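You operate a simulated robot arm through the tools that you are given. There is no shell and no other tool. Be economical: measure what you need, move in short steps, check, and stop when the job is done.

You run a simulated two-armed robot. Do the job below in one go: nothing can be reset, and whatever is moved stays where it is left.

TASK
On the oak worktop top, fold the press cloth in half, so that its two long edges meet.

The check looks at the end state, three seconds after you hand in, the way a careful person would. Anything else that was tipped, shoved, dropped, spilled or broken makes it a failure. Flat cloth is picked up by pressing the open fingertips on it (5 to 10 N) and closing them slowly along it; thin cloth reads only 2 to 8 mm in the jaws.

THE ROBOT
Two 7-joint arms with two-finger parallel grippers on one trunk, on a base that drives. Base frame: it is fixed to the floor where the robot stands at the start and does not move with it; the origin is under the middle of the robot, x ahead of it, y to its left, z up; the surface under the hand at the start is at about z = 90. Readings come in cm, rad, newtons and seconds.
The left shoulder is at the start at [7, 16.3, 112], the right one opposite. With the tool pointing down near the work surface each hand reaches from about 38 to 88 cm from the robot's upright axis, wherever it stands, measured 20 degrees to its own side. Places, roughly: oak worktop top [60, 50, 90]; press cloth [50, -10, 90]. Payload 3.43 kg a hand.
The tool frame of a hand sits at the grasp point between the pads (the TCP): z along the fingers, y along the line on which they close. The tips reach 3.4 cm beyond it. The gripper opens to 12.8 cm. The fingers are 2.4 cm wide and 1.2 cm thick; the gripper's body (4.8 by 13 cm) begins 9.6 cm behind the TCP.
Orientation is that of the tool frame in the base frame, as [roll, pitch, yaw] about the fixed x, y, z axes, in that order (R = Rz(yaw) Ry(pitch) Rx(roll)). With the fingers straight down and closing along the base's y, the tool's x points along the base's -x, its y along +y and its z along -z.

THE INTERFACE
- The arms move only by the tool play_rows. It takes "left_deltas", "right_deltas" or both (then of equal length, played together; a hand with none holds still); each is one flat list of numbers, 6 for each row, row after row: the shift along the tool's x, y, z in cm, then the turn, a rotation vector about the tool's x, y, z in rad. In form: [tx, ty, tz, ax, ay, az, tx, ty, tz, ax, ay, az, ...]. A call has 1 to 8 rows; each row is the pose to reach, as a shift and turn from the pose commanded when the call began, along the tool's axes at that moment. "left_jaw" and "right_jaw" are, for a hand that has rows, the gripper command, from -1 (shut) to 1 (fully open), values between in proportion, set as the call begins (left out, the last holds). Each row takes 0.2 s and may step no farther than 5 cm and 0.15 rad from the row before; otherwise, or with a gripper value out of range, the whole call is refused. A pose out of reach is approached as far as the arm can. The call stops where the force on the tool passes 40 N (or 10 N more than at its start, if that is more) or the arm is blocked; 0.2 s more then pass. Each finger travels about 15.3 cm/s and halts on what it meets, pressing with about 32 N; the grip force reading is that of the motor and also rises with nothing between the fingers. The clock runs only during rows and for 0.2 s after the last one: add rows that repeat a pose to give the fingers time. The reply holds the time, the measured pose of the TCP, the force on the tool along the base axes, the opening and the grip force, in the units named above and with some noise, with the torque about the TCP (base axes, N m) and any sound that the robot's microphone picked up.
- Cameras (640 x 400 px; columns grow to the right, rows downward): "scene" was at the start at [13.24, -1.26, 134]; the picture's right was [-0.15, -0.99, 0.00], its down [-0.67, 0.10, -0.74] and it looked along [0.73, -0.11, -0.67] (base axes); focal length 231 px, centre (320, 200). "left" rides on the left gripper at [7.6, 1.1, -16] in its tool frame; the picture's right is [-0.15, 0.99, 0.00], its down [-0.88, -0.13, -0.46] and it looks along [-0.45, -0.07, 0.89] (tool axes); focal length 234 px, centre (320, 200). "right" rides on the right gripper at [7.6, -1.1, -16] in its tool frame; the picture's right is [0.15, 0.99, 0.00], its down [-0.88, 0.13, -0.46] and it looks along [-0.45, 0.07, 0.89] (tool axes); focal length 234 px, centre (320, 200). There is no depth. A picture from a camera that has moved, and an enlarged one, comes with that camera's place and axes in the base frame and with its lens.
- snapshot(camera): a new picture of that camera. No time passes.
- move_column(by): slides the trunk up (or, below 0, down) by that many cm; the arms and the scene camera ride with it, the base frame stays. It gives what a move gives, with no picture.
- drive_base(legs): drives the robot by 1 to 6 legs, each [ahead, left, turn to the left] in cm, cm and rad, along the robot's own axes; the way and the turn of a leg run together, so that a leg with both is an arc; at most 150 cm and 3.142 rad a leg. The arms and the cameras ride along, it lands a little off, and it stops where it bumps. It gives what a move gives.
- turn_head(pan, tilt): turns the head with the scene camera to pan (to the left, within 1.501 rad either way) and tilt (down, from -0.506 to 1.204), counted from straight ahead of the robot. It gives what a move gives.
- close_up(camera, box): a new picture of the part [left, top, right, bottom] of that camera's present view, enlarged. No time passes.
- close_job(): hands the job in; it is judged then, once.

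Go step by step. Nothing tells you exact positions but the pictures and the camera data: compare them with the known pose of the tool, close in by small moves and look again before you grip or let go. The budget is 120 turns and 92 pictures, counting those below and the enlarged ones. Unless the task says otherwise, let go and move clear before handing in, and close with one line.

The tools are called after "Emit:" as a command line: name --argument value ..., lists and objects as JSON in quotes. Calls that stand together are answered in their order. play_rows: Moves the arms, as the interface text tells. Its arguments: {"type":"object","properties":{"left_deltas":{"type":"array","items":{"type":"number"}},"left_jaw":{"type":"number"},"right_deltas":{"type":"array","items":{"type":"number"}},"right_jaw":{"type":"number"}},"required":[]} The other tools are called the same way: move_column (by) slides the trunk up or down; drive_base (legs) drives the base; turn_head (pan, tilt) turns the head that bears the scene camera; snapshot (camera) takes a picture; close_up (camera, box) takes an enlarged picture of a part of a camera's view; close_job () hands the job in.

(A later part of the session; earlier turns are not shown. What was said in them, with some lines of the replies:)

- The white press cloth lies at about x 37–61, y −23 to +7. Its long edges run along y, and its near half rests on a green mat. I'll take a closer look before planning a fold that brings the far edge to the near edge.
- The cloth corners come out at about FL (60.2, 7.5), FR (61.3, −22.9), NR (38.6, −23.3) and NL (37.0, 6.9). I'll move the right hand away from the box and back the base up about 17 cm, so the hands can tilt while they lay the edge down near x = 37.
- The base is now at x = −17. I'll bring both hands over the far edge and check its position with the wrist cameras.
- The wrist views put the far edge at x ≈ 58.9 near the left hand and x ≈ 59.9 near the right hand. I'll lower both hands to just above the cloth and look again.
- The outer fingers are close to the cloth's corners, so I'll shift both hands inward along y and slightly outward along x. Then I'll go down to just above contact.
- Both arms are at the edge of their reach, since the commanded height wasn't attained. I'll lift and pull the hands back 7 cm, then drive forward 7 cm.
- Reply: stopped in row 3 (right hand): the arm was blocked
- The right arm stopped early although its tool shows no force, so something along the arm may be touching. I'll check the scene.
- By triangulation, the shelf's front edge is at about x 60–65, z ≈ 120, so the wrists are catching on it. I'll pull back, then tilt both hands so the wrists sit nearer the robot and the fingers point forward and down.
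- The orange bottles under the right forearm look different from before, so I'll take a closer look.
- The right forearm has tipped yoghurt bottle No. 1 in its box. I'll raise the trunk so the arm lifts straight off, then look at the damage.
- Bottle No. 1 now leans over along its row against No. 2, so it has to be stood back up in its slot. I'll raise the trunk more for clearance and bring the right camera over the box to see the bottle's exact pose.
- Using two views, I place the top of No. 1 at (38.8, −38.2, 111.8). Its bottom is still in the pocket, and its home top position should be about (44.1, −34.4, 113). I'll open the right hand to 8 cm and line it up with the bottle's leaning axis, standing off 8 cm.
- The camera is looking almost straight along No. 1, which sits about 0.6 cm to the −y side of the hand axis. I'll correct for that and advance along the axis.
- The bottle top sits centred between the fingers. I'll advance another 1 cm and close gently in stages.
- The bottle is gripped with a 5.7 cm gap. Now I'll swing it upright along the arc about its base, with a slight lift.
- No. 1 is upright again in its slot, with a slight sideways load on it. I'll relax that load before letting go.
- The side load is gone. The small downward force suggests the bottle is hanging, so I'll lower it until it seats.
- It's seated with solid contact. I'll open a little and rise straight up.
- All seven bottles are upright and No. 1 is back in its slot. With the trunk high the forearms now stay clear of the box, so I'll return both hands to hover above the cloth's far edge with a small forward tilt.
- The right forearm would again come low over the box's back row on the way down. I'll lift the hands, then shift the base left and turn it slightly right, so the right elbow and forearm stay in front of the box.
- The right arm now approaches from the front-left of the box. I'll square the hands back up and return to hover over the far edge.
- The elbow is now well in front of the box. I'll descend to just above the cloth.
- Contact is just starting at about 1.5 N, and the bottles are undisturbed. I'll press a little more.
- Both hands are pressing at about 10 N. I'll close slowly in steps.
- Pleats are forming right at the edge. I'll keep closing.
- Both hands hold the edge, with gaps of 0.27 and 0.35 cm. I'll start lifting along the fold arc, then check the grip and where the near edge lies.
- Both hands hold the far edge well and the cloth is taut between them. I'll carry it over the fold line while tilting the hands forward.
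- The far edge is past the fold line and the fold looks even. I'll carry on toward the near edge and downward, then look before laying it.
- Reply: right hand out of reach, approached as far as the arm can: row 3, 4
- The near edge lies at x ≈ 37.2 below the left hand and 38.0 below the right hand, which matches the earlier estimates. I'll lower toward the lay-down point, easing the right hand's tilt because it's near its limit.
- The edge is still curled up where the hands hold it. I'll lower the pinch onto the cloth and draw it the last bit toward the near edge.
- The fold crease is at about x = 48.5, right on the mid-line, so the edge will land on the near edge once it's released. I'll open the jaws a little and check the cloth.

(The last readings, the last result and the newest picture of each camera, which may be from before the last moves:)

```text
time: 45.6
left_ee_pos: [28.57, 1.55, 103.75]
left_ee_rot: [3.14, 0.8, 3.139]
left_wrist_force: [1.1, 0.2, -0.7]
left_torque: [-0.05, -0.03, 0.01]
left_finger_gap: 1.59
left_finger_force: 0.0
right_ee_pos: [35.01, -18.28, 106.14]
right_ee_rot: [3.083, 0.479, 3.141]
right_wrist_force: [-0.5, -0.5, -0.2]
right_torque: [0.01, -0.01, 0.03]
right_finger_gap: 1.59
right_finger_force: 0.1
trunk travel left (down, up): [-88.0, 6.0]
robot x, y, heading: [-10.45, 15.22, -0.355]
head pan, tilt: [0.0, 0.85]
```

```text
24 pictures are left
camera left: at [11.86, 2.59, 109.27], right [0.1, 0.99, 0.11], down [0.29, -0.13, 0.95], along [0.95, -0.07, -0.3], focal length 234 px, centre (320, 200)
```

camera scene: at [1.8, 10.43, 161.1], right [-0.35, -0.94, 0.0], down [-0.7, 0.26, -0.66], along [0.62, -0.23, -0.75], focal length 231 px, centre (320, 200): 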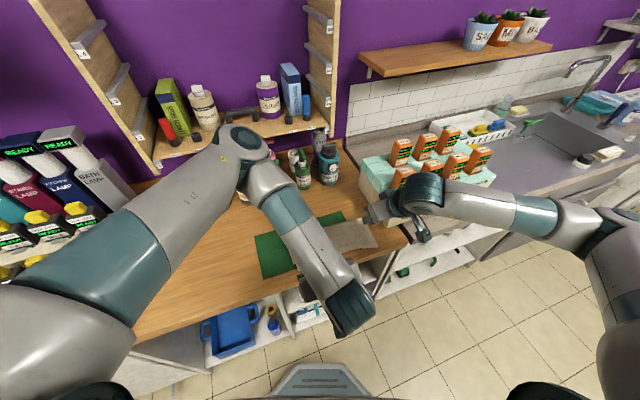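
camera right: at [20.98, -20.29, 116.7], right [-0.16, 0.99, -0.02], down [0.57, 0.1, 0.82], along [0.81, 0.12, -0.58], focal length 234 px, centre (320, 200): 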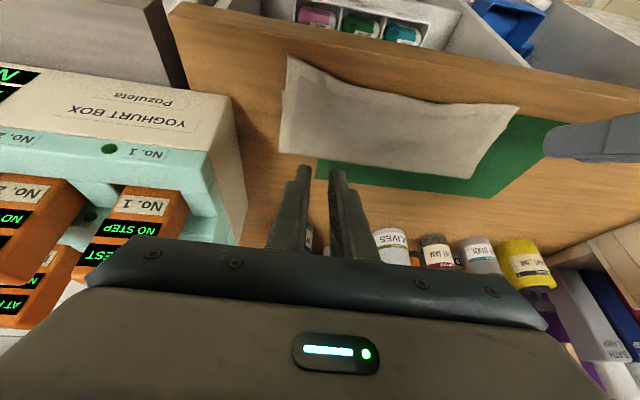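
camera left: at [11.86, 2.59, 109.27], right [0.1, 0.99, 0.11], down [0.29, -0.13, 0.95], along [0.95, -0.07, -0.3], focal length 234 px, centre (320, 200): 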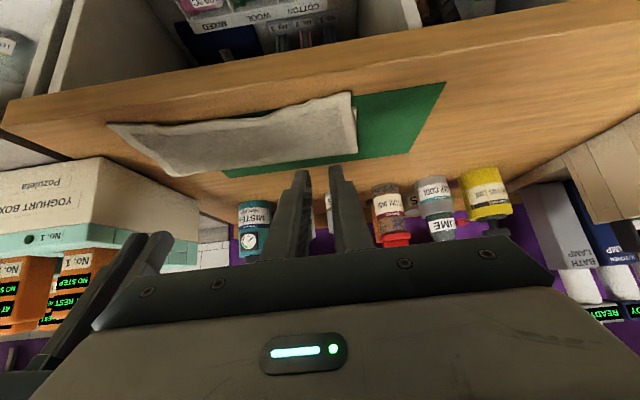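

The cloth appears to lie flat and folded. I'll take close-ups to check how well the edges match.

Emit:
close_up --camera "right" --box '[260, 40, 560, 200]'

Emit:
close_up --camera "left" --box '[90, 70, 460, 190]'

```text
2.13 times, centred on (410, 120) of right
camera zoom: at [20.98, -20.29, 116.7], right [-0.16, 0.99, -0.02], down [0.57, 0.1, 0.82], along [0.81, 0.12, -0.58], focal length 500 px, centre (128, 371)
```

zoom: 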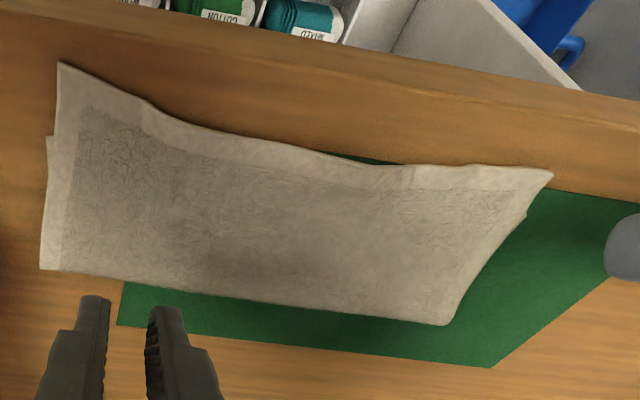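

```text
1.73 times, centred on (275, 130) of left
camera zoom: at [11.86, 2.59, 109.27], right [0.1, 0.99, 0.11], down [0.29, -0.13, 0.95], along [0.95, -0.07, -0.3], focal length 405 px, centre (398, 321)
```

zoom: 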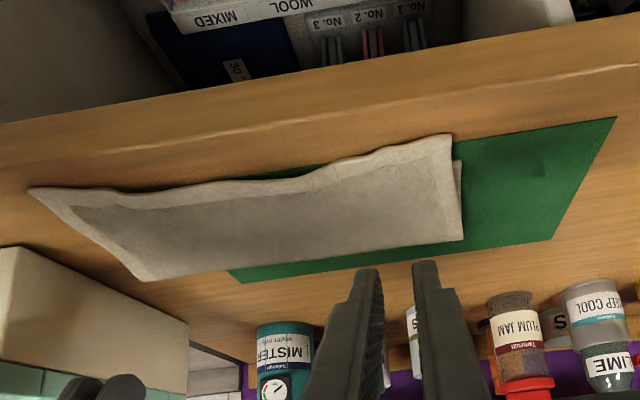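

The top layer overshoots the near edge by about 2–4 cm, because it was dragged as the hands withdrew backwards. I'll bring the hands upright above that edge to measure it and then re-grip it.

Emit:
play_rows --left_deltas '[-1.2, 0.2, -0.2, 0, 0.117, 0, -2.5, 0.4, -0.35, 0, 0.234, 0, -3.7, 0.5, -0.5, 0, 0.35, 0, -4.9, 0.7, -0.7, 0, 0.467, 0, -6.2, 0.8, -0.85, 0, 0.584, 0, -7.4, 1, -1.03, 0, 0.7, 0, -7.4, 1, -1.03, 0, 0.7, 0]' --right_deltas '[0, 0, -0.6, 0, 0.07, 0, 0, 0, -1.1, 0, 0.14, 0, 0, 0, -1.7, 0, 0.2, 0, -0.1, 0, -2.3, 0, 0.27, 0, -0.1, 0.1, -2.8, 0, 0.34, 0, -0.12, 0.2, -3.35, 0, 0.4, 0, -0.12, 0.2, -3.35, 0, 0.4, 0]' --left_jaw -0.5 --right_jaw -0.5

Emit:
snapshot --camera "left"

Emit:
snapshot --camera "right"

Emit:
snapshot --camera "scene"

```text
time: 47.2
left_ee_pos: [33.26, 2.53, 109.82]
left_ee_rot: [-3.141, 0.098, 3.141]
left_wrist_force: [-0.4, -0.8, 0.3]
left_torque: [0.03, 0.03, -0.01]
left_finger_gap: 3.16
left_finger_force: 0.1
right_ee_pos: [33.77, -18.24, 109.16]
right_ee_rot: [3.09, 0.082, -3.119]
right_wrist_force: [0.7, -0.3, 0.2]
right_torque: [0.04, 0.0, -0.02]
right_finger_gap: 3.19
right_finger_force: 0.0
trunk travel left (down, up): [-88.0, 6.0]
robot x, y, heading: [-10.31, 14.75, -0.358]
head pan, tilt: [0.0, 0.85]
```

```text
21 pictures are left
camera left: at [24.07, 3.57, 124.84], right [0.15, 0.99, 0.01], down [0.83, -0.13, 0.54], along [0.54, -0.07, -0.84], focal length 234 px, centre (320, 200)
```

left: 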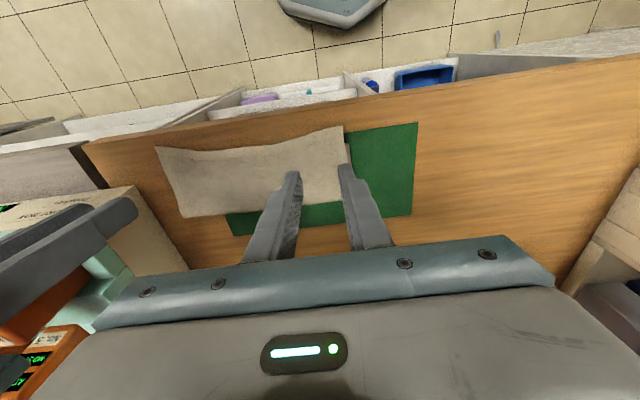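

```text
20 pictures are left
camera right: at [24.98, -20.34, 124.43], right [-0.17, 0.98, 0.04], down [0.84, 0.13, 0.53], along [0.52, 0.12, -0.85], focal length 234 px, centre (320, 200)
```

right: 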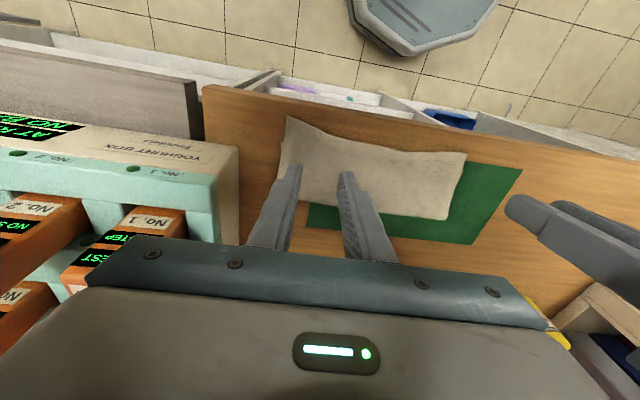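

```text
19 pictures are left
camera scene: at [1.9, 10.47, 161.11], right [-0.35, -0.94, 0.0], down [-0.7, 0.26, -0.66], along [0.62, -0.23, -0.75], focal length 231 px, centre (320, 200)
```

scene: 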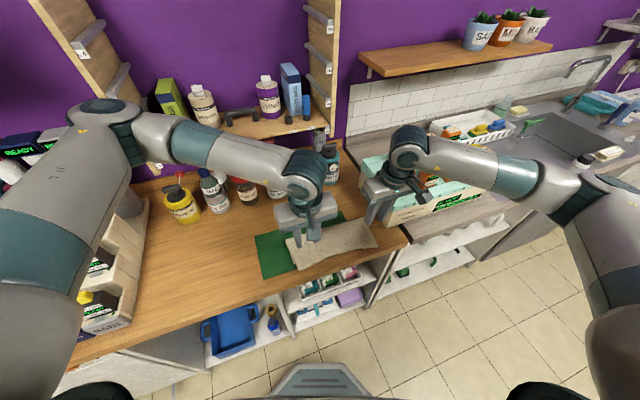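

The top edge now runs through about (34.2, 5.9), (34.9, −7.7) and (32.9, −22.6), so it needs to move 3–5 cm toward +x. I'll go down onto that overhanging edge to pinch it again.

Emit:
play_rows --left_deltas '[-0.2, 0, 3.9, 0, 0, 0, -0.45, 0, 7.8, 0, 0, 0, -0.7, 0, 11.7, 0, 0, 0, -0.91, 0, 15.4, 0, 0, 0, -0.91, 0, 15.4, 0, 0, 0]' --right_deltas '[0.1, 0, 3.7, 0, 0, 0, 0.2, 0, 7.4, 0, 0, 0, 0.3, 0, 11, 0, 0, 0, 0.43, 0, 14.5, 0, 0, 0, 0.43, 0, 14.5, 0, 0, 0]'

Emit:
close_up --camera "left" --box '[200, 60, 440, 210]'

Emit:
close_up --camera "right" --box '[200, 60, 440, 210]'

```text
time: 48.4
left_ee_pos: [35.85, 2.72, 94.67]
left_ee_rot: [3.141, 0.103, -3.141]
left_wrist_force: [-0.6, 0.5, 0.6]
left_torque: [0.03, -0.03, 0.04]
left_finger_gap: 3.19
left_finger_force: 0.1
right_ee_pos: [34.53, -17.49, 94.67]
right_ee_rot: [3.091, 0.081, -3.117]
right_wrist_force: [0.2, 0.3, -0.5]
right_torque: [0.0, -0.01, -0.02]
right_finger_gap: 3.22
right_finger_force: 0.0
trunk travel left (down, up): [-88.0, 6.0]
robot x, y, heading: [-9.9, 15.04, -0.357]
head pan, tilt: [0.0, 0.85]
```

```text
2.67 times, centred on (320, 135) of left
camera zoom: at [26.62, 3.66, 109.53], right [0.15, 0.99, 0.01], down [0.83, -0.13, 0.54], along [0.54, -0.07, -0.84], focal length 624 px, centre (320, 373)
```

zoom: 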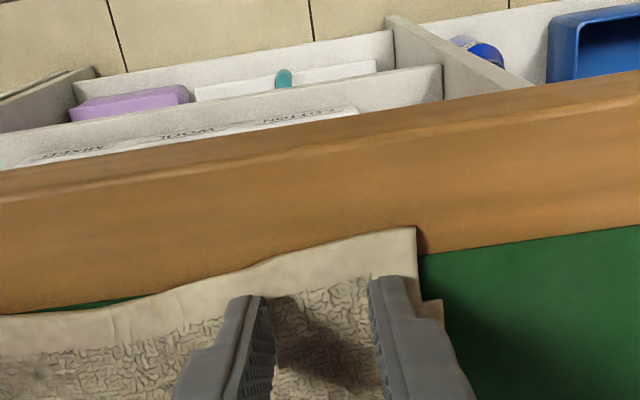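

```text
2.67 times, centred on (320, 135) of right
camera zoom: at [25.76, -19.48, 109.88], right [-0.17, 0.98, 0.04], down [0.84, 0.13, 0.53], along [0.52, 0.12, -0.85], focal length 624 px, centre (320, 373)
```

zoom: 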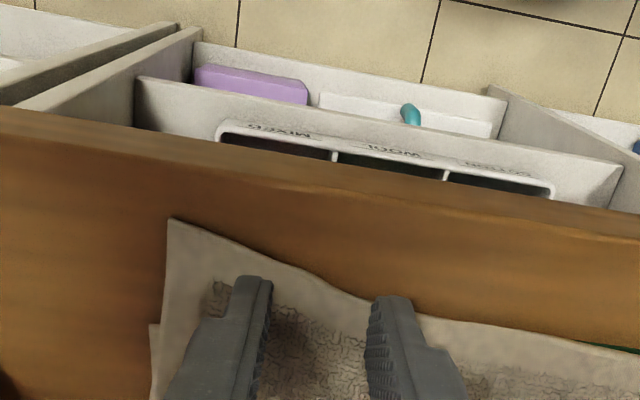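

Emit:
play_rows --left_deltas '[-0.1, 0, 0.5, 0, 0, 0, -0.1, 0, 1.0, 0, 0, 0, -0.1, 0, 1.0, 0, 0, 0]' --right_deltas '[-0.9, 0, 0.2, 0, 0, 0, -0.9, 0, 1.1, 0, 0, 0, -0.9, 0, 1.1, 0, 0, 0]'

```text
time: 49.2
left_ee_pos: [35.92, 2.61, 93.66]
left_ee_rot: [-3.139, 0.105, -3.141]
left_wrist_force: [1.8, 1.7, 21.7]
left_torque: [0.19, -0.19, -0.02]
left_finger_gap: 3.18
left_finger_force: 0.0
right_ee_pos: [35.45, -17.32, 93.92]
right_ee_rot: [3.093, 0.082, -3.119]
right_wrist_force: [0.3, -1.6, 9.4]
right_torque: [-0.17, -0.1, -0.01]
right_finger_gap: 3.19
right_finger_force: 0.0
trunk travel left (down, up): [-88.0, 6.0]
robot x, y, heading: [-10.37, 15.33, -0.355]
head pan, tilt: [0.0, 0.85]
```

Emit:
play_rows --left_deltas '[0, 0, -0.25, 0, 0, 0, 0, 0, -0.25, 0, 0, 0]' --right_deltas '[0, 0, 0.05, 0, 0, 0, 0, 0, 0.05, 0, 0, 0]' --left_jaw -0.6 --right_jaw -0.6

Emit:
play_rows --left_deltas '[0, 0, 0, 0, 0, 0, 0, 0, 0, 0, 0, 0]' --right_deltas '[0, 0, 0, 0, 0, 0, 0, 0, 0, 0, 0, 0]' --left_jaw -0.75 --right_jaw -0.75

Emit:
play_rows --left_deltas '[0, 0, 0, 0, 0, 0, 0, 0, 0, 0, 0, 0]' --right_deltas '[0, 0, 0, 0, 0, 0, 0, 0, 0, 0, 0, 0]' --left_jaw -0.88 --right_jaw -0.88

Emit:
play_rows --left_deltas '[0, 0, 0, 0, 0, 0, 0, 0, 0, 0, 0, 0]' --right_deltas '[0, 0, 0, 0, 0, 0, 0, 0, 0, 0, 0, 0]' --left_jaw -1 --right_jaw -1

Emit:
snapshot --camera "left"

Emit:
snapshot --camera "right"

```text
time: 49.8
left_ee_pos: [35.69, 2.73, 93.92]
left_ee_rot: [-3.139, 0.101, -3.141]
left_wrist_force: [1.2, -1.8, 5.9]
left_torque: [0.0, -0.06, 0.01]
left_finger_gap: 2.55
left_finger_force: 0.1
right_ee_pos: [35.45, -17.16, 93.85]
right_ee_rot: [3.09, 0.084, -3.119]
right_wrist_force: [-3.2, 3.5, 18.5]
right_torque: [-0.15, 0.02, -0.02]
right_finger_gap: 2.36
right_finger_force: 0.1
trunk travel left (down, up): [-88.0, 6.0]
robot x, y, heading: [-9.81, 14.97, -0.357]
head pan, tilt: [0.0, 0.85]
```

```text
time: 50.4
left_ee_pos: [35.7, 2.78, 93.97]
left_ee_rot: [-3.14, 0.1, -3.142]
left_wrist_force: [-0.8, -0.9, 5.9]
left_torque: [-0.01, -0.01, 0.0]
left_finger_gap: 1.61
left_finger_force: 0.1
right_ee_pos: [35.39, -17.25, 93.74]
right_ee_rot: [3.092, 0.084, -3.119]
right_wrist_force: [0.8, -0.7, 19.6]
right_torque: [-0.21, -0.1, -0.01]
right_finger_gap: 1.57
right_finger_force: 0.0
trunk travel left (down, up): [-88.0, 6.0]
robot x, y, heading: [-10.36, 14.97, -0.353]
head pan, tilt: [0.0, 0.85]
```

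```text
time: 51.0
left_ee_pos: [35.81, 2.68, 93.85]
left_ee_rot: [-3.14, 0.1, -3.141]
left_wrist_force: [0.4, -5.5, 3.6]
left_torque: [-0.21, 0.01, -0.06]
left_finger_gap: 1.13
left_finger_force: 4.0
right_ee_pos: [35.42, -17.21, 93.79]
right_ee_rot: [3.091, 0.083, -3.118]
right_wrist_force: [1.3, 0.8, 22.9]
right_torque: [0.01, -0.11, 0.0]
right_finger_gap: 0.77
right_finger_force: 9.5
trunk travel left (down, up): [-88.0, 6.0]
robot x, y, heading: [-10.02, 15.1, -0.355]
head pan, tilt: [0.0, 0.85]
```

```text
time: 51.6
left_ee_pos: [35.72, 2.57, 93.89]
left_ee_rot: [-3.137, 0.102, 3.141]
left_wrist_force: [-0.9, -12.9, 3.3]
left_torque: [-0.43, -0.01, -0.08]
left_finger_gap: 0.54
left_finger_force: 31.8
right_ee_pos: [35.4, -17.18, 93.78]
right_ee_rot: [3.091, 0.081, -3.117]
right_wrist_force: [0.9, 9.8, 21.6]
right_torque: [0.2, -0.09, 0.04]
right_finger_gap: 0.45
right_finger_force: 32.0
trunk travel left (down, up): [-88.0, 6.0]
robot x, y, heading: [-9.97, 15.55, -0.353]
head pan, tilt: [0.0, 0.85]
```

```text
16 pictures are left
camera left: at [26.56, 3.65, 108.97], right [0.15, 0.99, 0.01], down [0.83, -0.13, 0.54], along [0.54, -0.07, -0.84], focal length 234 px, centre (320, 200)
```

left: 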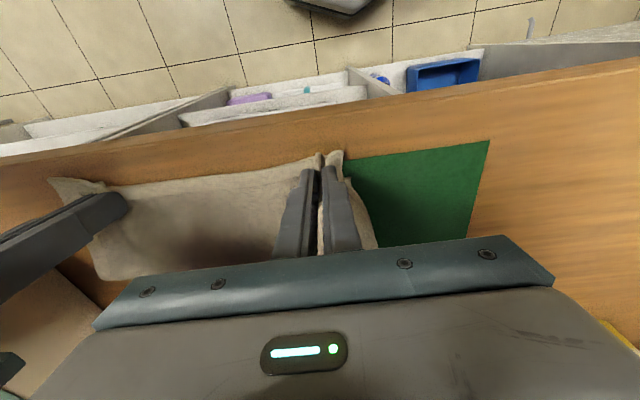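

```text
15 pictures are left
camera right: at [26.59, -19.33, 108.97], right [-0.17, 0.98, 0.04], down [0.84, 0.13, 0.53], along [0.52, 0.12, -0.85], focal length 234 px, centre (320, 200)
```

right: 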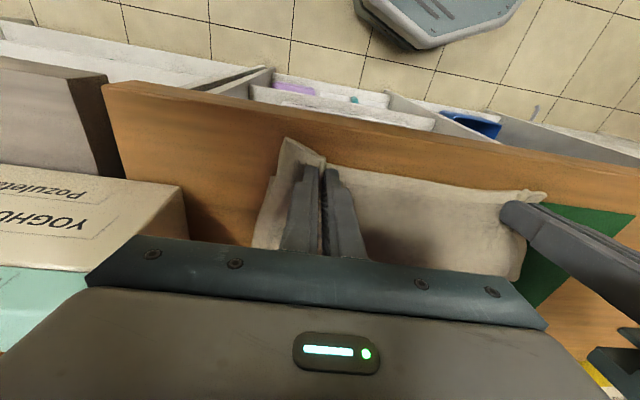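

Both hands have gripped, but the gaps are a bit thick (0.54 and 0.45 cm). I'll lift slightly and check that only the top layer comes up.

Emit:
play_rows --left_deltas '[-0.2, -0.2, -1.5, 0, 0, 0, -0.7, -0.3, -3.0, 0, 0, 0, -1.4, -0.3, -4.5, 0, 0, 0, -1.4, -0.3, -4.5, 0, 0, 0]' --right_deltas '[-0.2, 0.2, -1.5, 0, 0, 0, -0.7, 0.3, -3.0, 0, 0, 0, -1.4, 0.3, -4.5, 0, 0, 0, -1.4, 0.3, -4.5, 0, 0, 0]'

Emit:
snapshot --camera "left"

Emit:
snapshot --camera "right"

```text
time: 52.6
left_ee_pos: [36.75, 2.29, 98.29]
left_ee_rot: [-3.141, 0.098, 3.141]
left_wrist_force: [0.3, -8.0, -0.9]
left_torque: [-0.27, 0.0, -0.05]
left_finger_gap: 0.53
left_finger_force: 31.7
right_ee_pos: [36.51, -17.29, 98.17]
right_ee_rot: [3.09, 0.078, -3.119]
right_wrist_force: [0.2, 6.9, -0.6]
right_torque: [0.22, -0.01, 0.01]
right_finger_gap: 0.42
right_finger_force: 31.7
trunk travel left (down, up): [-88.0, 6.0]
robot x, y, heading: [-10.26, 15.34, -0.355]
head pan, tilt: [0.0, 0.85]
```

```text
14 pictures are left
camera left: at [27.63, 3.27, 113.47], right [0.15, 0.99, 0.01], down [0.83, -0.13, 0.54], along [0.54, -0.07, -0.84], focal length 234 px, centre (320, 200)
```

left: 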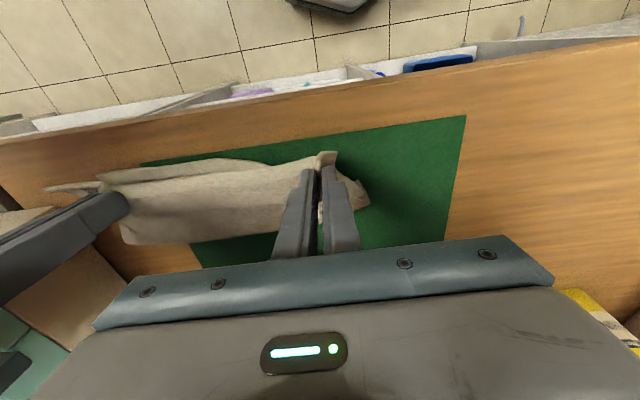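

```text
13 pictures are left
camera right: at [27.71, -19.4, 113.42], right [-0.17, 0.98, 0.04], down [0.84, 0.13, 0.53], along [0.52, 0.12, -0.85], focal length 234 px, centre (320, 200)
```

right: 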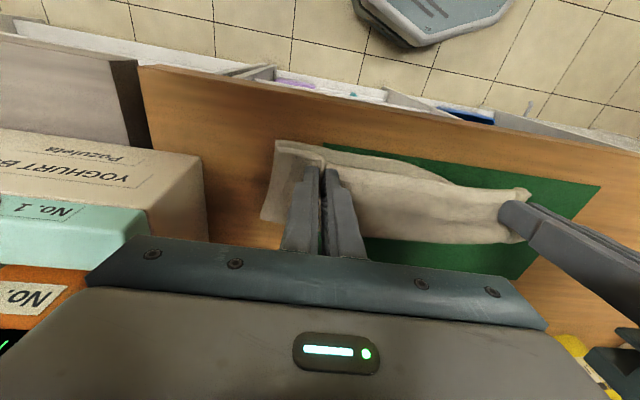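

The right hand holds only the top layer, but the left caught both. I'll set the left side back down where it was, release it and rise straight up.

Emit:
play_rows --left_deltas '[0.7, 0.1, 1.6, 0, 0, 0, 1.1, 0.2, 3.2, 0, 0, 0, 1.4, 0.3, 4.3, 0, 0, 0, 1.4, 0.3, 4.3, 0, 0, 0]'

Emit:
play_rows --left_deltas '[0, 0, 0, 0, 0, 0, 0, 0, 0, 0, 0, 0, 0, 0, 0, 0, 0, 0]' --left_jaw -0.45

Emit:
play_rows --left_deltas '[0.07, 0, -0.7, 0, 0, 0, 0.2, 0, -2, 0, 0, 0, 0.6, 0, -6, 0, 0, 0, 0.6, 0, -6, 0, 0, 0]'

Emit:
close_up --camera "left" --box '[30, 80, 430, 260]'

```text
time: 53.6
left_ee_pos: [35.99, 2.5, 94.11]
left_ee_rot: [-3.138, 0.099, -3.141]
left_wrist_force: [1.5, -16.0, 5.1]
left_torque: [-0.67, -0.06, -0.04]
left_finger_gap: 0.57
left_finger_force: 31.8
right_ee_pos: [36.47, -17.13, 98.24]
right_ee_rot: [3.091, 0.08, -3.117]
right_wrist_force: [-0.6, 16.4, -4.0]
right_torque: [0.52, 0.03, 0.02]
right_finger_gap: 0.43
right_finger_force: 32.1
trunk travel left (down, up): [-88.0, 6.0]
robot x, y, heading: [-9.91, 15.19, -0.353]
head pan, tilt: [0.0, 0.85]
```

```text
time: 54.4
left_ee_pos: [35.8, 2.72, 93.95]
left_ee_rot: [-3.14, 0.1, 3.141]
left_wrist_force: [-0.1, 1.4, 3.0]
left_torque: [0.03, -0.01, -0.02]
left_finger_gap: 3.45
left_finger_force: 0.1
right_ee_pos: [36.45, -17.35, 98.39]
right_ee_rot: [3.092, 0.081, -3.119]
right_wrist_force: [-0.1, 0.4, 0.3]
right_torque: [-0.03, -0.05, 0.0]
right_finger_gap: 0.42
right_finger_force: 31.9
trunk travel left (down, up): [-88.0, 6.0]
robot x, y, heading: [-9.97, 15.16, -0.351]
head pan, tilt: [0.0, 0.85]
```

```text
time: 55.4
left_ee_pos: [34.65, 2.64, 99.95]
left_ee_rot: [3.141, 0.1, -3.14]
left_wrist_force: [-0.1, -1.5, -0.1]
left_torque: [0.02, 0.0, -0.01]
left_finger_gap: 3.53
left_finger_force: 0.1
right_ee_pos: [36.5, -17.37, 98.21]
right_ee_rot: [3.092, 0.08, -3.119]
right_wrist_force: [-0.3, 0.5, -0.5]
right_torque: [-0.03, 0.01, -0.04]
right_finger_gap: 0.38
right_finger_force: 31.8
trunk travel left (down, up): [-88.0, 6.0]
robot x, y, heading: [-10.15, 14.78, -0.351]
head pan, tilt: [0.0, 0.85]
```

```text
1.60 times, centred on (230, 170) of left
camera zoom: at [25.49, 3.55, 115.02], right [0.15, 0.99, 0.01], down [0.83, -0.13, 0.54], along [0.54, -0.07, -0.84], focal length 375 px, centre (464, 248)
```

zoom: 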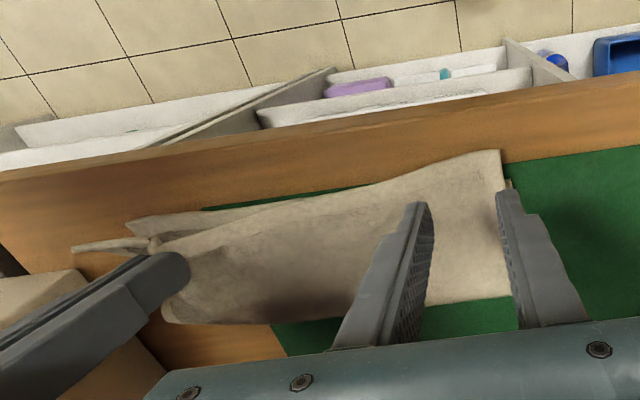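

The left side is flat again. I'll re-pinch its top edge further out, at x ≈ 34.9, with light pressure so only the top layer is caught.

Emit:
play_rows --left_deltas '[0.2, 0, 3, 0, 0, 0, 0.37, 0, 6.0, 0, 0, 0, 0.37, 0, 6.0, 0, 0, 0]' --left_jaw -0.5

Emit:
play_rows --left_deltas '[0.02, 0, 0.2, 0, 0, 0, 0.02, 0, 0.2, 0, 0, 0]'

```text
time: 56.2
left_ee_pos: [34.89, 2.69, 93.99]
left_ee_rot: [-3.139, 0.1, 3.139]
left_wrist_force: [0.7, -0.4, 1.4]
left_torque: [0.03, -0.03, 0.02]
left_finger_gap: 3.19
left_finger_force: 0.0
right_ee_pos: [36.5, -17.22, 98.21]
right_ee_rot: [3.091, 0.079, -3.12]
right_wrist_force: [0.2, 0.1, -1.0]
right_torque: [-0.02, -0.05, -0.01]
right_finger_gap: 0.4
right_finger_force: 31.6
trunk travel left (down, up): [-88.0, 6.0]
robot x, y, heading: [-10.02, 15.18, -0.351]
head pan, tilt: [0.0, 0.85]
```

```text
time: 56.8
left_ee_pos: [34.89, 2.63, 93.83]
left_ee_rot: [-3.141, 0.1, -3.14]
left_wrist_force: [0.9, 0.6, 9.3]
left_torque: [0.09, -0.07, -0.01]
left_finger_gap: 3.21
left_finger_force: 0.2
right_ee_pos: [36.44, -17.3, 98.18]
right_ee_rot: [3.092, 0.08, -3.119]
right_wrist_force: [0.2, -0.5, 0.3]
right_torque: [-0.03, -0.01, -0.04]
right_finger_gap: 0.4
right_finger_force: 32.5
trunk travel left (down, up): [-88.0, 6.0]
robot x, y, heading: [-10.2, 15.09, -0.354]
head pan, tilt: [0.0, 0.85]
```

Emit:
play_rows --left_deltas '[0, 0, 0, 0, 0, 0, 0, 0, 0, 0, 0, 0]' --left_jaw -0.65

Emit:
play_rows --left_deltas '[0, 0, 0, 0, 0, 0, 0, 0, 0, 0, 0, 0]' --left_jaw -0.8

Emit:
play_rows --left_deltas '[0, 0, 0, 0, 0, 0, 0, 0, 0, 0, 0, 0, 0, 0, 0, 0, 0, 0]' --left_jaw -1

Emit:
play_rows --left_deltas '[-0.2, -0.1, -1.5, 0, 0, 0, -0.7, -0.2, -3.0, 0, 0, 0, -1.4, -0.3, -4.5, 0, 0, 0, -1.4, -0.3, -4.5, 0, 0, 0]'

Emit:
close_up --camera "left" --box '[30, 80, 430, 260]'

```text
time: 57.4
left_ee_pos: [34.84, 2.56, 93.77]
left_ee_rot: [-3.139, 0.1, -3.14]
left_wrist_force: [1.6, -2.3, 10.2]
left_torque: [-0.01, -0.11, -0.05]
left_finger_gap: 2.14
left_finger_force: 0.0
right_ee_pos: [36.44, -17.33, 98.28]
right_ee_rot: [3.091, 0.081, -3.12]
right_wrist_force: [-0.5, 0.3, -0.5]
right_torque: [-0.02, 0.02, -0.03]
right_finger_gap: 0.42
right_finger_force: 32.2
trunk travel left (down, up): [-88.0, 6.0]
robot x, y, heading: [-10.29, 15.14, -0.355]
head pan, tilt: [0.0, 0.85]
```

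```text
time: 58.0
left_ee_pos: [34.81, 2.6, 93.81]
left_ee_rot: [-3.139, 0.1, 3.141]
left_wrist_force: [0.2, -2.0, 10.2]
left_torque: [-0.03, -0.03, -0.02]
left_finger_gap: 1.23
left_finger_force: 0.1
right_ee_pos: [36.39, -17.28, 98.27]
right_ee_rot: [3.091, 0.08, -3.118]
right_wrist_force: [-0.4, 1.6, -0.7]
right_torque: [0.01, -0.04, -0.03]
right_finger_gap: 0.41
right_finger_force: 32.1
trunk travel left (down, up): [-88.0, 6.0]
robot x, y, heading: [-9.99, 14.96, -0.353]
head pan, tilt: [0.0, 0.85]
```

```text
time: 58.8
left_ee_pos: [34.71, 2.5, 93.8]
left_ee_rot: [-3.139, 0.101, 3.141]
left_wrist_force: [-0.2, -4.7, 10.5]
left_torque: [-0.1, -0.03, -0.03]
left_finger_gap: 0.39
left_finger_force: 32.4
right_ee_pos: [36.36, -17.23, 98.27]
right_ee_rot: [3.091, 0.08, -3.118]
right_wrist_force: [0.6, 4.3, -0.3]
right_torque: [0.1, 0.03, 0.0]
right_finger_gap: 0.41
right_finger_force: 31.8
trunk travel left (down, up): [-88.0, 6.0]
robot x, y, heading: [-10.01, 15.2, -0.353]
head pan, tilt: [0.0, 0.85]
```

```text
time: 59.8
left_ee_pos: [35.85, 2.38, 98.23]
left_ee_rot: [-3.141, 0.1, 3.141]
left_wrist_force: [0.0, 0.4, 0.4]
left_torque: [0.0, -0.05, -0.01]
left_finger_gap: 0.36
left_finger_force: 32.5
right_ee_pos: [36.54, -17.24, 98.35]
right_ee_rot: [3.091, 0.08, -3.119]
right_wrist_force: [-0.5, -0.3, 0.1]
right_torque: [-0.03, 0.0, -0.03]
right_finger_gap: 0.4
right_finger_force: 32.3
trunk travel left (down, up): [-88.0, 6.0]
robot x, y, heading: [-10.09, 14.89, -0.355]
head pan, tilt: [0.0, 0.85]
```

```text
1.60 times, centred on (230, 170) of left
camera zoom: at [26.66, 3.32, 113.41], right [0.15, 0.99, 0.01], down [0.83, -0.13, 0.54], along [0.54, -0.07, -0.84], focal length 375 px, centre (464, 248)
```

zoom: 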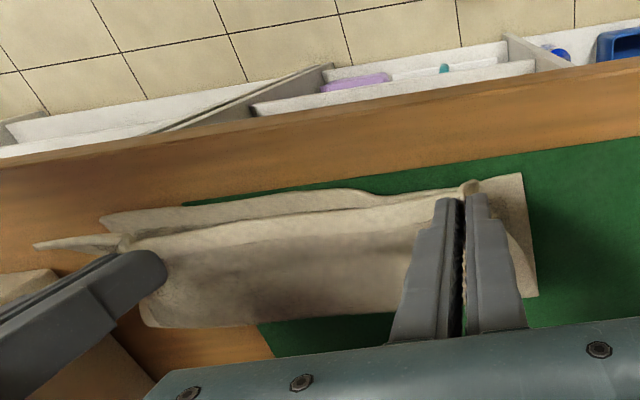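

Now only the top layer is held on both sides. The lower near edge runs from about (36.7, 6) to (35.5, −22), so I'll swing the top edge up and forward to free the crease, then lay it back 2.3 cm further in.

Emit:
play_rows --left_deltas '[-2.29, 0, -2.79, 0, 0, 0, -4.98, 0, -4.53, 0, 0, 0, -4.98, 0, -4.53, 0, 0, 0, -3.19, 0, -1.69, 0, 0, 0, -1.44, 0, 1.65, 0, 0, 0, -0.93, 0, 4.2, 0, 0, 0, -0.93, 0, 4.2, 0, 0, 0]' --right_deltas '[-2.29, 0, -2.79, 0, 0, 0, -4.98, 0, -4.53, 0, 0, 0, -4.98, 0, -4.53, 0, 0, 0, -3.19, 0, -1.69, 0, 0, 0, -1.34, 0, 1.64, 0, 0, 0, -0.77, 0, 4.2, 0, 0, 0, -0.77, 0, 4.2, 0, 0, 0]'

Emit:
snapshot --camera "left"

Emit:
snapshot --camera "right"

```text
time: 61.4
left_ee_pos: [37.14, 2.27, 94.19]
left_ee_rot: [-3.141, 0.101, 3.141]
left_wrist_force: [-0.1, -0.4, 1.8]
left_torque: [0.05, 0.02, -0.05]
left_finger_gap: 0.37
left_finger_force: 32.1
right_ee_pos: [37.62, -17.03, 94.09]
right_ee_rot: [3.091, 0.082, -3.119]
right_wrist_force: [1.4, -0.4, 4.0]
right_torque: [-0.1, -0.05, -0.01]
right_finger_gap: 0.43
right_finger_force: 31.6
trunk travel left (down, up): [-88.0, 6.0]
robot x, y, heading: [-10.11, 14.98, -0.357]
head pan, tilt: [0.0, 0.85]
```

```text
10 pictures are left
camera left: at [27.91, 3.3, 109.27], right [0.15, 0.99, 0.01], down [0.83, -0.13, 0.54], along [0.54, -0.07, -0.84], focal length 234 px, centre (320, 200)
```

left: 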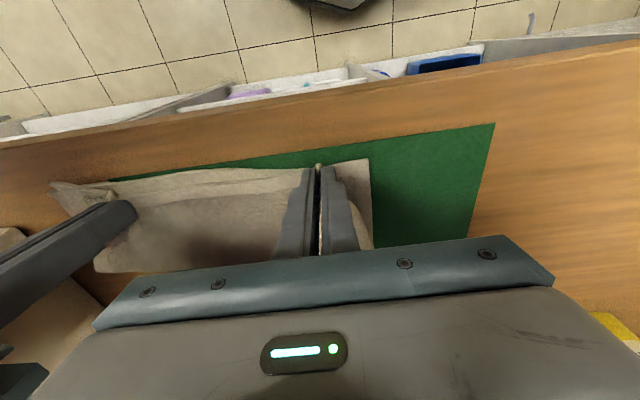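

```text
9 pictures are left
camera right: at [28.84, -19.1, 109.35], right [-0.17, 0.98, 0.04], down [0.84, 0.13, 0.53], along [0.52, 0.12, -0.85], focal length 234 px, centre (320, 200)
```

right: 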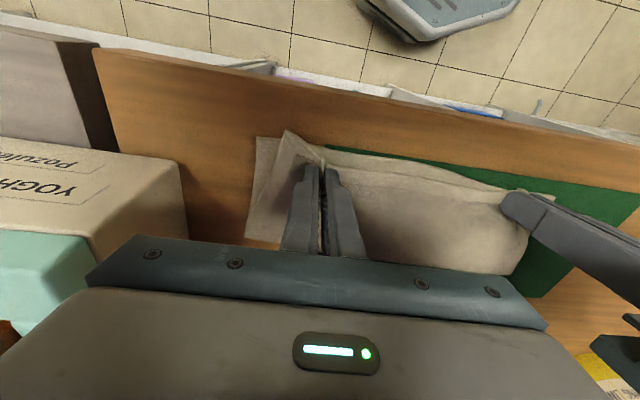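

The edges look aligned on both sides. I'll open the jaws in place to let the pleats relax, then rise straight up.

Emit:
play_rows --left_deltas '[0, 0, 0, 0, 0, 0, 0, 0, 0, 0, 0, 0]' --right_deltas '[0, 0, 0, 0, 0, 0, 0, 0, 0, 0, 0, 0]' --left_jaw -0.75 --right_jaw -0.75

Emit:
play_rows --left_deltas '[0, 0, 0, 0, 0, 0, 0, 0, 0, 0, 0, 0]' --right_deltas '[0, 0, 0, 0, 0, 0, 0, 0, 0, 0, 0, 0]' --left_jaw -0.45 --right_jaw -0.45

Emit:
play_rows --left_deltas '[-0.07, 0, -0.7, 0, 0, 0, -0.2, 0, -2, 0, 0, 0, -0.6, 0, -6, 0, 0, 0, -1, 0, -10, 0, 0, 0, -1.4, 0, -14, 0, 0, 0, -1.4, 0, -14, 0, 0, 0]' --right_deltas '[-0.07, 0, -0.7, 0, 0, 0, -0.2, 0, -2, 0, 0, 0, -0.6, 0, -6, 0, 0, 0, -1, 0, -10, 0, 0, 0, -1.4, 0, -14, 0, 0, 0, -1.4, 0, -14, 0, 0, 0]'

Emit:
close_up --camera "right" --box '[240, 90, 540, 250]'

Emit:
close_up --camera "left" --box '[110, 90, 430, 250]'

```text
time: 62.0
left_ee_pos: [37.12, 2.21, 94.14]
left_ee_rot: [3.141, 0.1, -3.14]
left_wrist_force: [0.4, 0.1, 1.0]
left_torque: [0.0, 0.0, -0.04]
left_finger_gap: 1.59
left_finger_force: 0.0
right_ee_pos: [37.65, -16.95, 94.15]
right_ee_rot: [3.09, 0.079, -3.118]
right_wrist_force: [0.1, 1.4, 3.8]
right_torque: [0.05, 0.02, 0.02]
right_finger_gap: 1.49
right_finger_force: 0.1
trunk travel left (down, up): [-88.0, 6.0]
robot x, y, heading: [-10.13, 15.15, -0.354]
head pan, tilt: [0.0, 0.85]
```

```text
time: 62.6
left_ee_pos: [37.16, 2.46, 94.26]
left_ee_rot: [-3.141, 0.1, 3.141]
left_wrist_force: [0.7, 0.3, 0.3]
left_torque: [-0.02, -0.01, 0.01]
left_finger_gap: 3.55
left_finger_force: 0.1
right_ee_pos: [37.64, -16.95, 94.13]
right_ee_rot: [3.09, 0.08, -3.117]
right_wrist_force: [0.3, 1.7, 5.4]
right_torque: [-0.01, 0.03, -0.02]
right_finger_gap: 3.37
right_finger_force: 0.0
trunk travel left (down, up): [-88.0, 6.0]
robot x, y, heading: [-10.2, 14.94, -0.356]
head pan, tilt: [0.0, 0.85]
```

```text
time: 64.0
left_ee_pos: [37.06, 2.39, 108.41]
left_ee_rot: [3.141, 0.1, -3.141]
left_wrist_force: [0.4, 0.3, 0.4]
left_torque: [0.01, 0.02, -0.05]
left_finger_gap: 3.52
left_finger_force: 0.1
right_ee_pos: [37.92, -17.65, 108.18]
right_ee_rot: [3.091, 0.079, -3.119]
right_wrist_force: [0.0, 0.1, 0.0]
right_torque: [-0.01, 0.03, -0.01]
right_finger_gap: 3.5
right_finger_force: 0.0
trunk travel left (down, up): [-88.0, 6.0]
robot x, y, heading: [-9.98, 15.0, -0.353]
head pan, tilt: [0.0, 0.85]
```

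```text
2.13 times, centred on (390, 170) of right
camera zoom: at [29.09, -19.83, 123.37], right [-0.17, 0.98, 0.04], down [0.84, 0.13, 0.53], along [0.52, 0.12, -0.85], focal length 500 px, centre (171, 264)
```

zoom: 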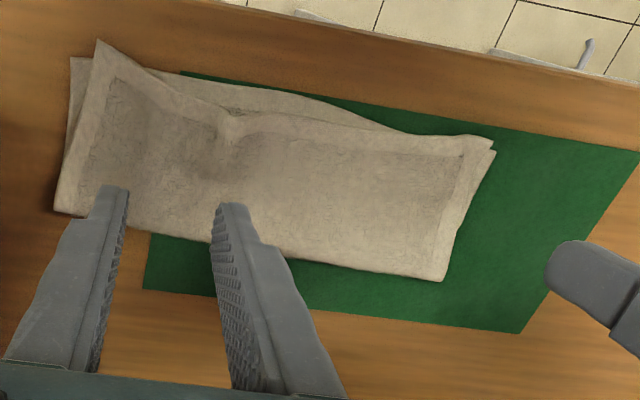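

```text
2.00 times, centred on (270, 170) of left
camera zoom: at [27.98, 3.33, 123.43], right [0.15, 0.99, 0.01], down [0.83, -0.13, 0.54], along [0.54, -0.07, -0.84], focal length 468 px, centre (420, 260)
```

zoom: 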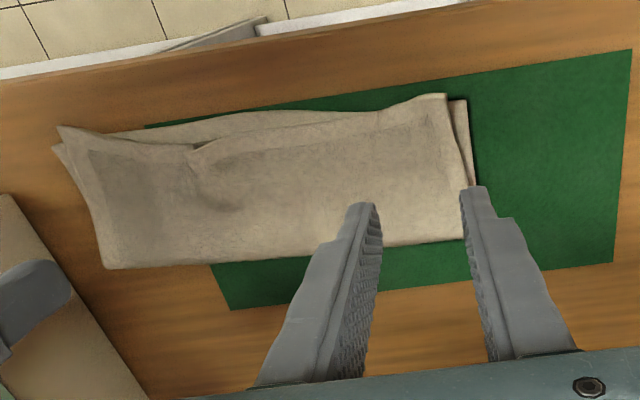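

The fold is nearly right. The left corners match within about 1.5 cm, and a small pucker near y = −13 leaves a gap of about 1.7 cm. I'll close the fingers, press lightly near both top corners and draw them outward along y to straighten that edge.

Emit:
play_rows --left_deltas '[0, -0.5, 4, 0, 0, 0, 0, -1.1, 8.5, 0, 0, 0, 0, -1.1, 12.5, 0, 0, 0, 0, -1.1, 14, 0, 0, 0, 0, -1.1, 14, 0, 0, 0]' --right_deltas '[0.5, -1, 4, 0, 0, 0, 1, -2, 8.5, 0, 0, 0, 1.6, -2.4, 12.2, 0, 0, 0, 2, -2.4, 13.5, 0, 0, 0, 2, -2.4, 13.5, 0, 0, 0]' --left_jaw -1 --right_jaw -1

```text
time: 65.2
left_ee_pos: [38.45, 1.33, 94.3]
left_ee_rot: [-3.141, 0.1, 3.14]
left_wrist_force: [0.6, -0.1, 0.6]
left_torque: [0.0, 0.02, 0.01]
left_finger_gap: 0.0
left_finger_force: 31.3
right_ee_pos: [36.96, -19.36, 94.65]
right_ee_rot: [3.092, 0.08, -3.118]
right_wrist_force: [0.3, 0.8, -0.1]
right_torque: [0.0, -0.01, 0.0]
right_finger_gap: 0.0
right_finger_force: 32.2
trunk travel left (down, up): [-88.0, 6.0]
robot x, y, heading: [-9.89, 15.31, -0.355]
head pan, tilt: [0.0, 0.85]
```

Emit:
play_rows --left_deltas '[0.02, 0, 0.25, 0, 0, 0, 0.02, 0, 0.25, 0, 0, 0]' --right_deltas '[0.04, 0, 0.5, 0, 0, 0, 0.04, 0, 0.5, 0, 0, 0]'

```text
time: 65.8
left_ee_pos: [38.53, 1.25, 94.17]
left_ee_rot: [-3.141, 0.101, 3.141]
left_wrist_force: [-0.2, 0.4, 3.1]
left_torque: [-0.02, 0.01, 0.0]
left_finger_gap: 0.01
left_finger_force: 32.1
right_ee_pos: [37.13, -19.38, 94.11]
right_ee_rot: [3.09, 0.082, -3.12]
right_wrist_force: [-0.2, -0.1, 2.7]
right_torque: [-0.07, 0.01, 0.01]
right_finger_gap: 0.01
right_finger_force: 32.4
trunk travel left (down, up): [-88.0, 6.0]
robot x, y, heading: [-10.05, 14.89, -0.353]
head pan, tilt: [0.0, 0.85]
```

The contact is light, about 3 N. I'll draw the hands outward slowly and lift straight up.

Emit:
play_rows --left_deltas '[0, 0, 0.1, 0, 0, 0, 0, 0.4, 0.1, 0, 0, 0, 0, 0.9, 0.1, 0, 0, 0, 0, 1.4, 0.1, 0, 0, 0, 0, 1.9, 0.1, 0, 0, 0, 0, 1.9, 0.1, 0, 0, 0]' --right_deltas '[0, 0, 0.1, 0, 0, 0, 0, -0.5, 0.1, 0, 0, 0, 0, -1.0, 0.1, 0, 0, 0, 0, -1.6, 0.1, 0, 0, 0, 0, -2.2, 0.1, 0, 0, 0, 0, -2.2, 0.1, 0, 0, 0]'

Emit:
play_rows --left_deltas '[-0.2, 0, -2, 0, 0, 0, -0.6, 0, -6, 0, 0, 0, -1, 0, -10, 0, 0, 0, -1.4, 0, -14, 0, 0, 0, -1.4, 0, -14, 0, 0, 0]' --right_deltas '[-0.2, 0, -2, 0, 0, 0, -0.6, 0, -6, 0, 0, 0, -1, 0, -10, 0, 0, 0, -1.4, 0, -14, 0, 0, 0, -1.4, 0, -14, 0, 0, 0]'

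Emit:
close_up --camera "right" --box '[240, 90, 540, 250]'

Emit:
close_up --camera "left" --box '[110, 90, 430, 250]'

```text
time: 67.2
left_ee_pos: [38.44, 3.17, 94.07]
left_ee_rot: [-3.141, 0.101, -3.141]
left_wrist_force: [0.0, -3.8, 3.1]
left_torque: [-0.1, 0.01, 0.01]
left_finger_gap: 0.0
left_finger_force: 32.0
right_ee_pos: [37.03, -21.61, 93.96]
right_ee_rot: [3.092, 0.085, -3.117]
right_wrist_force: [0.7, 10.2, 15.3]
right_torque: [0.31, 0.08, -0.04]
right_finger_gap: 0.0
right_finger_force: 32.0
trunk travel left (down, up): [-88.0, 6.0]
robot x, y, heading: [-9.84, 14.94, -0.353]
head pan, tilt: [0.0, 0.85]
```

```text
time: 68.4
left_ee_pos: [38.61, 3.22, 108.06]
left_ee_rot: [-3.14, 0.099, 3.141]
left_wrist_force: [-0.4, 0.5, -0.4]
left_torque: [0.01, 0.05, 0.06]
left_finger_gap: 0.01
left_finger_force: 31.7
right_ee_pos: [37.34, -22.31, 107.94]
right_ee_rot: [3.09, 0.08, -3.119]
right_wrist_force: [0.4, 0.1, -0.1]
right_torque: [0.0, -0.03, -0.01]
right_finger_gap: 0.0
right_finger_force: 32.2
trunk travel left (down, up): [-88.0, 6.0]
robot x, y, heading: [-9.93, 14.99, -0.352]
head pan, tilt: [0.0, 0.85]
```

```text
2.13 times, centred on (390, 170) of right
camera zoom: at [28.62, -24.41, 123.12], right [-0.17, 0.98, 0.04], down [0.84, 0.13, 0.53], along [0.52, 0.12, -0.85], focal length 500 px, centre (171, 264)
```

zoom: 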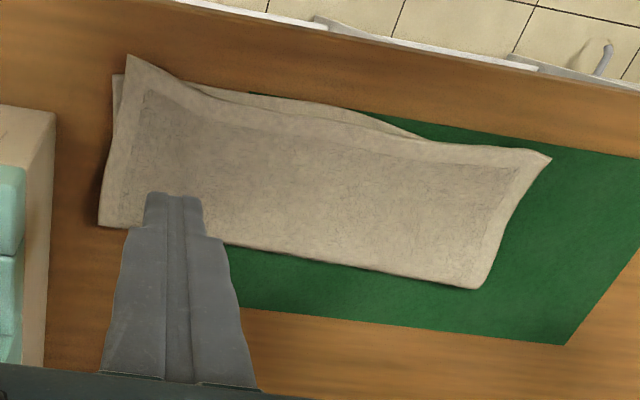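

```text
2.00 times, centred on (270, 170) of left
camera zoom: at [29.32, 4.18, 123.12], right [0.15, 0.99, 0.01], down [0.83, -0.13, 0.54], along [0.54, -0.07, -0.84], focal length 468 px, centre (420, 260)
```

zoom: 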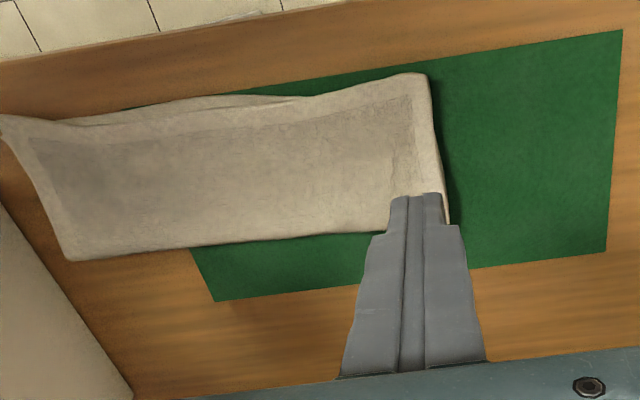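

The fold is now clean: the long edges match to within about 1 cm and the pucker is gone. I'll move the hands clear and do one final check.

Emit:
play_rows --left_deltas '[0, 0, -4.5, 0, 0, 0, 0, 1, -9, 0, 0, 0, 0, 3, -13, 0, 0, 0, 0, 6, -16, 0, 0, 0, 0, 6, -16, 0, 0, 0]' --right_deltas '[0, 0, -4.5, 0, 0, 0, 0, 0, -9, 0, 0, 0, 0, 0, -13, 0, 0, 0, 0, 0, -16, 0, 0, 0, 0, 0, -16, 0, 0, 0]'

Emit:
turn_head --pan -0.05 --tilt 0.8

Emit:
snapshot --camera "scene"

Emit:
snapshot --camera "right"

```text
time: 69.6
left_ee_pos: [36.9, 8.99, 123.88]
left_ee_rot: [-3.142, 0.1, 3.141]
left_wrist_force: [-0.5, -0.6, 0.1]
left_torque: [0.0, 0.02, 0.0]
left_finger_gap: 0.02
left_finger_force: 31.9
right_ee_pos: [36.2, -23.23, 123.76]
right_ee_rot: [3.092, 0.08, -3.119]
right_wrist_force: [-0.2, -0.4, 0.0]
right_torque: [-0.04, 0.0, 0.0]
right_finger_gap: 0.0
right_finger_force: 32.2
trunk travel left (down, up): [-88.0, 6.0]
robot x, y, heading: [-10.41, 14.76, -0.357]
head pan, tilt: [0.0, 0.85]
```

```text
time: 70.3
left_ee_pos: [37.03, 9.07, 123.92]
left_ee_rot: [-3.141, 0.1, -3.141]
left_wrist_force: [-0.5, 1.5, -0.2]
left_torque: [0.03, 0.01, -0.03]
left_finger_gap: 0.0
left_finger_force: 32.0
right_ee_pos: [36.13, -23.18, 123.88]
right_ee_rot: [3.092, 0.08, -3.119]
right_wrist_force: [-0.5, 0.2, 0.7]
right_torque: [0.03, 0.02, 0.04]
right_finger_gap: 0.0
right_finger_force: 31.8
trunk travel left (down, up): [-88.0, 6.0]
robot x, y, heading: [-9.92, 15.11, -0.352]
head pan, tilt: [-0.051, 0.799]
```

```text
4 pictures are left
camera scene: at [2.06, 10.02, 161.51], right [-0.39, -0.92, 0.0], down [-0.66, 0.28, -0.7], along [0.64, -0.27, -0.72], focal length 231 px, centre (320, 200)
```

scene: 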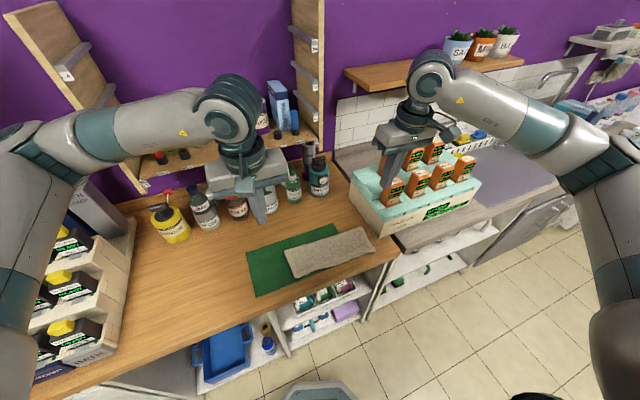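

```text
3 pictures are left
camera right: at [27.43, -25.23, 139.01], right [-0.17, 0.98, 0.04], down [0.84, 0.13, 0.53], along [0.52, 0.12, -0.85], focal length 234 px, centre (320, 200)
```

right: 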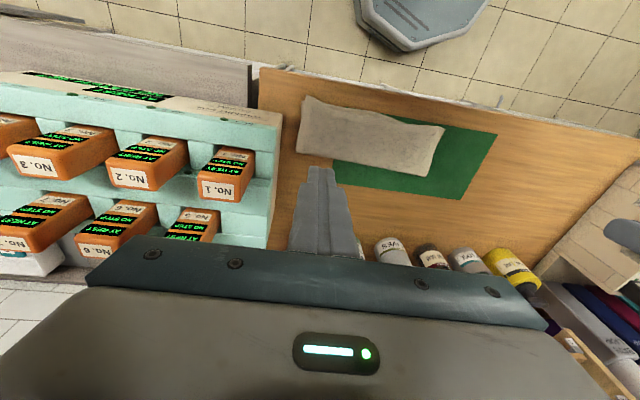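

The cloth is folded flat, the bottles all stand upright, the green mat looks unmoved, and both hands are clear. I'll hand in now.

Emit:
close_job

```text
The job is handed in.
```

The press cloth is folded in half with its long edges meeting to within about 1 cm. On the way the right forearm tipped yoghurt bottle No. 1; I stood it back up in its slot, and both hands were clear when I handed in.
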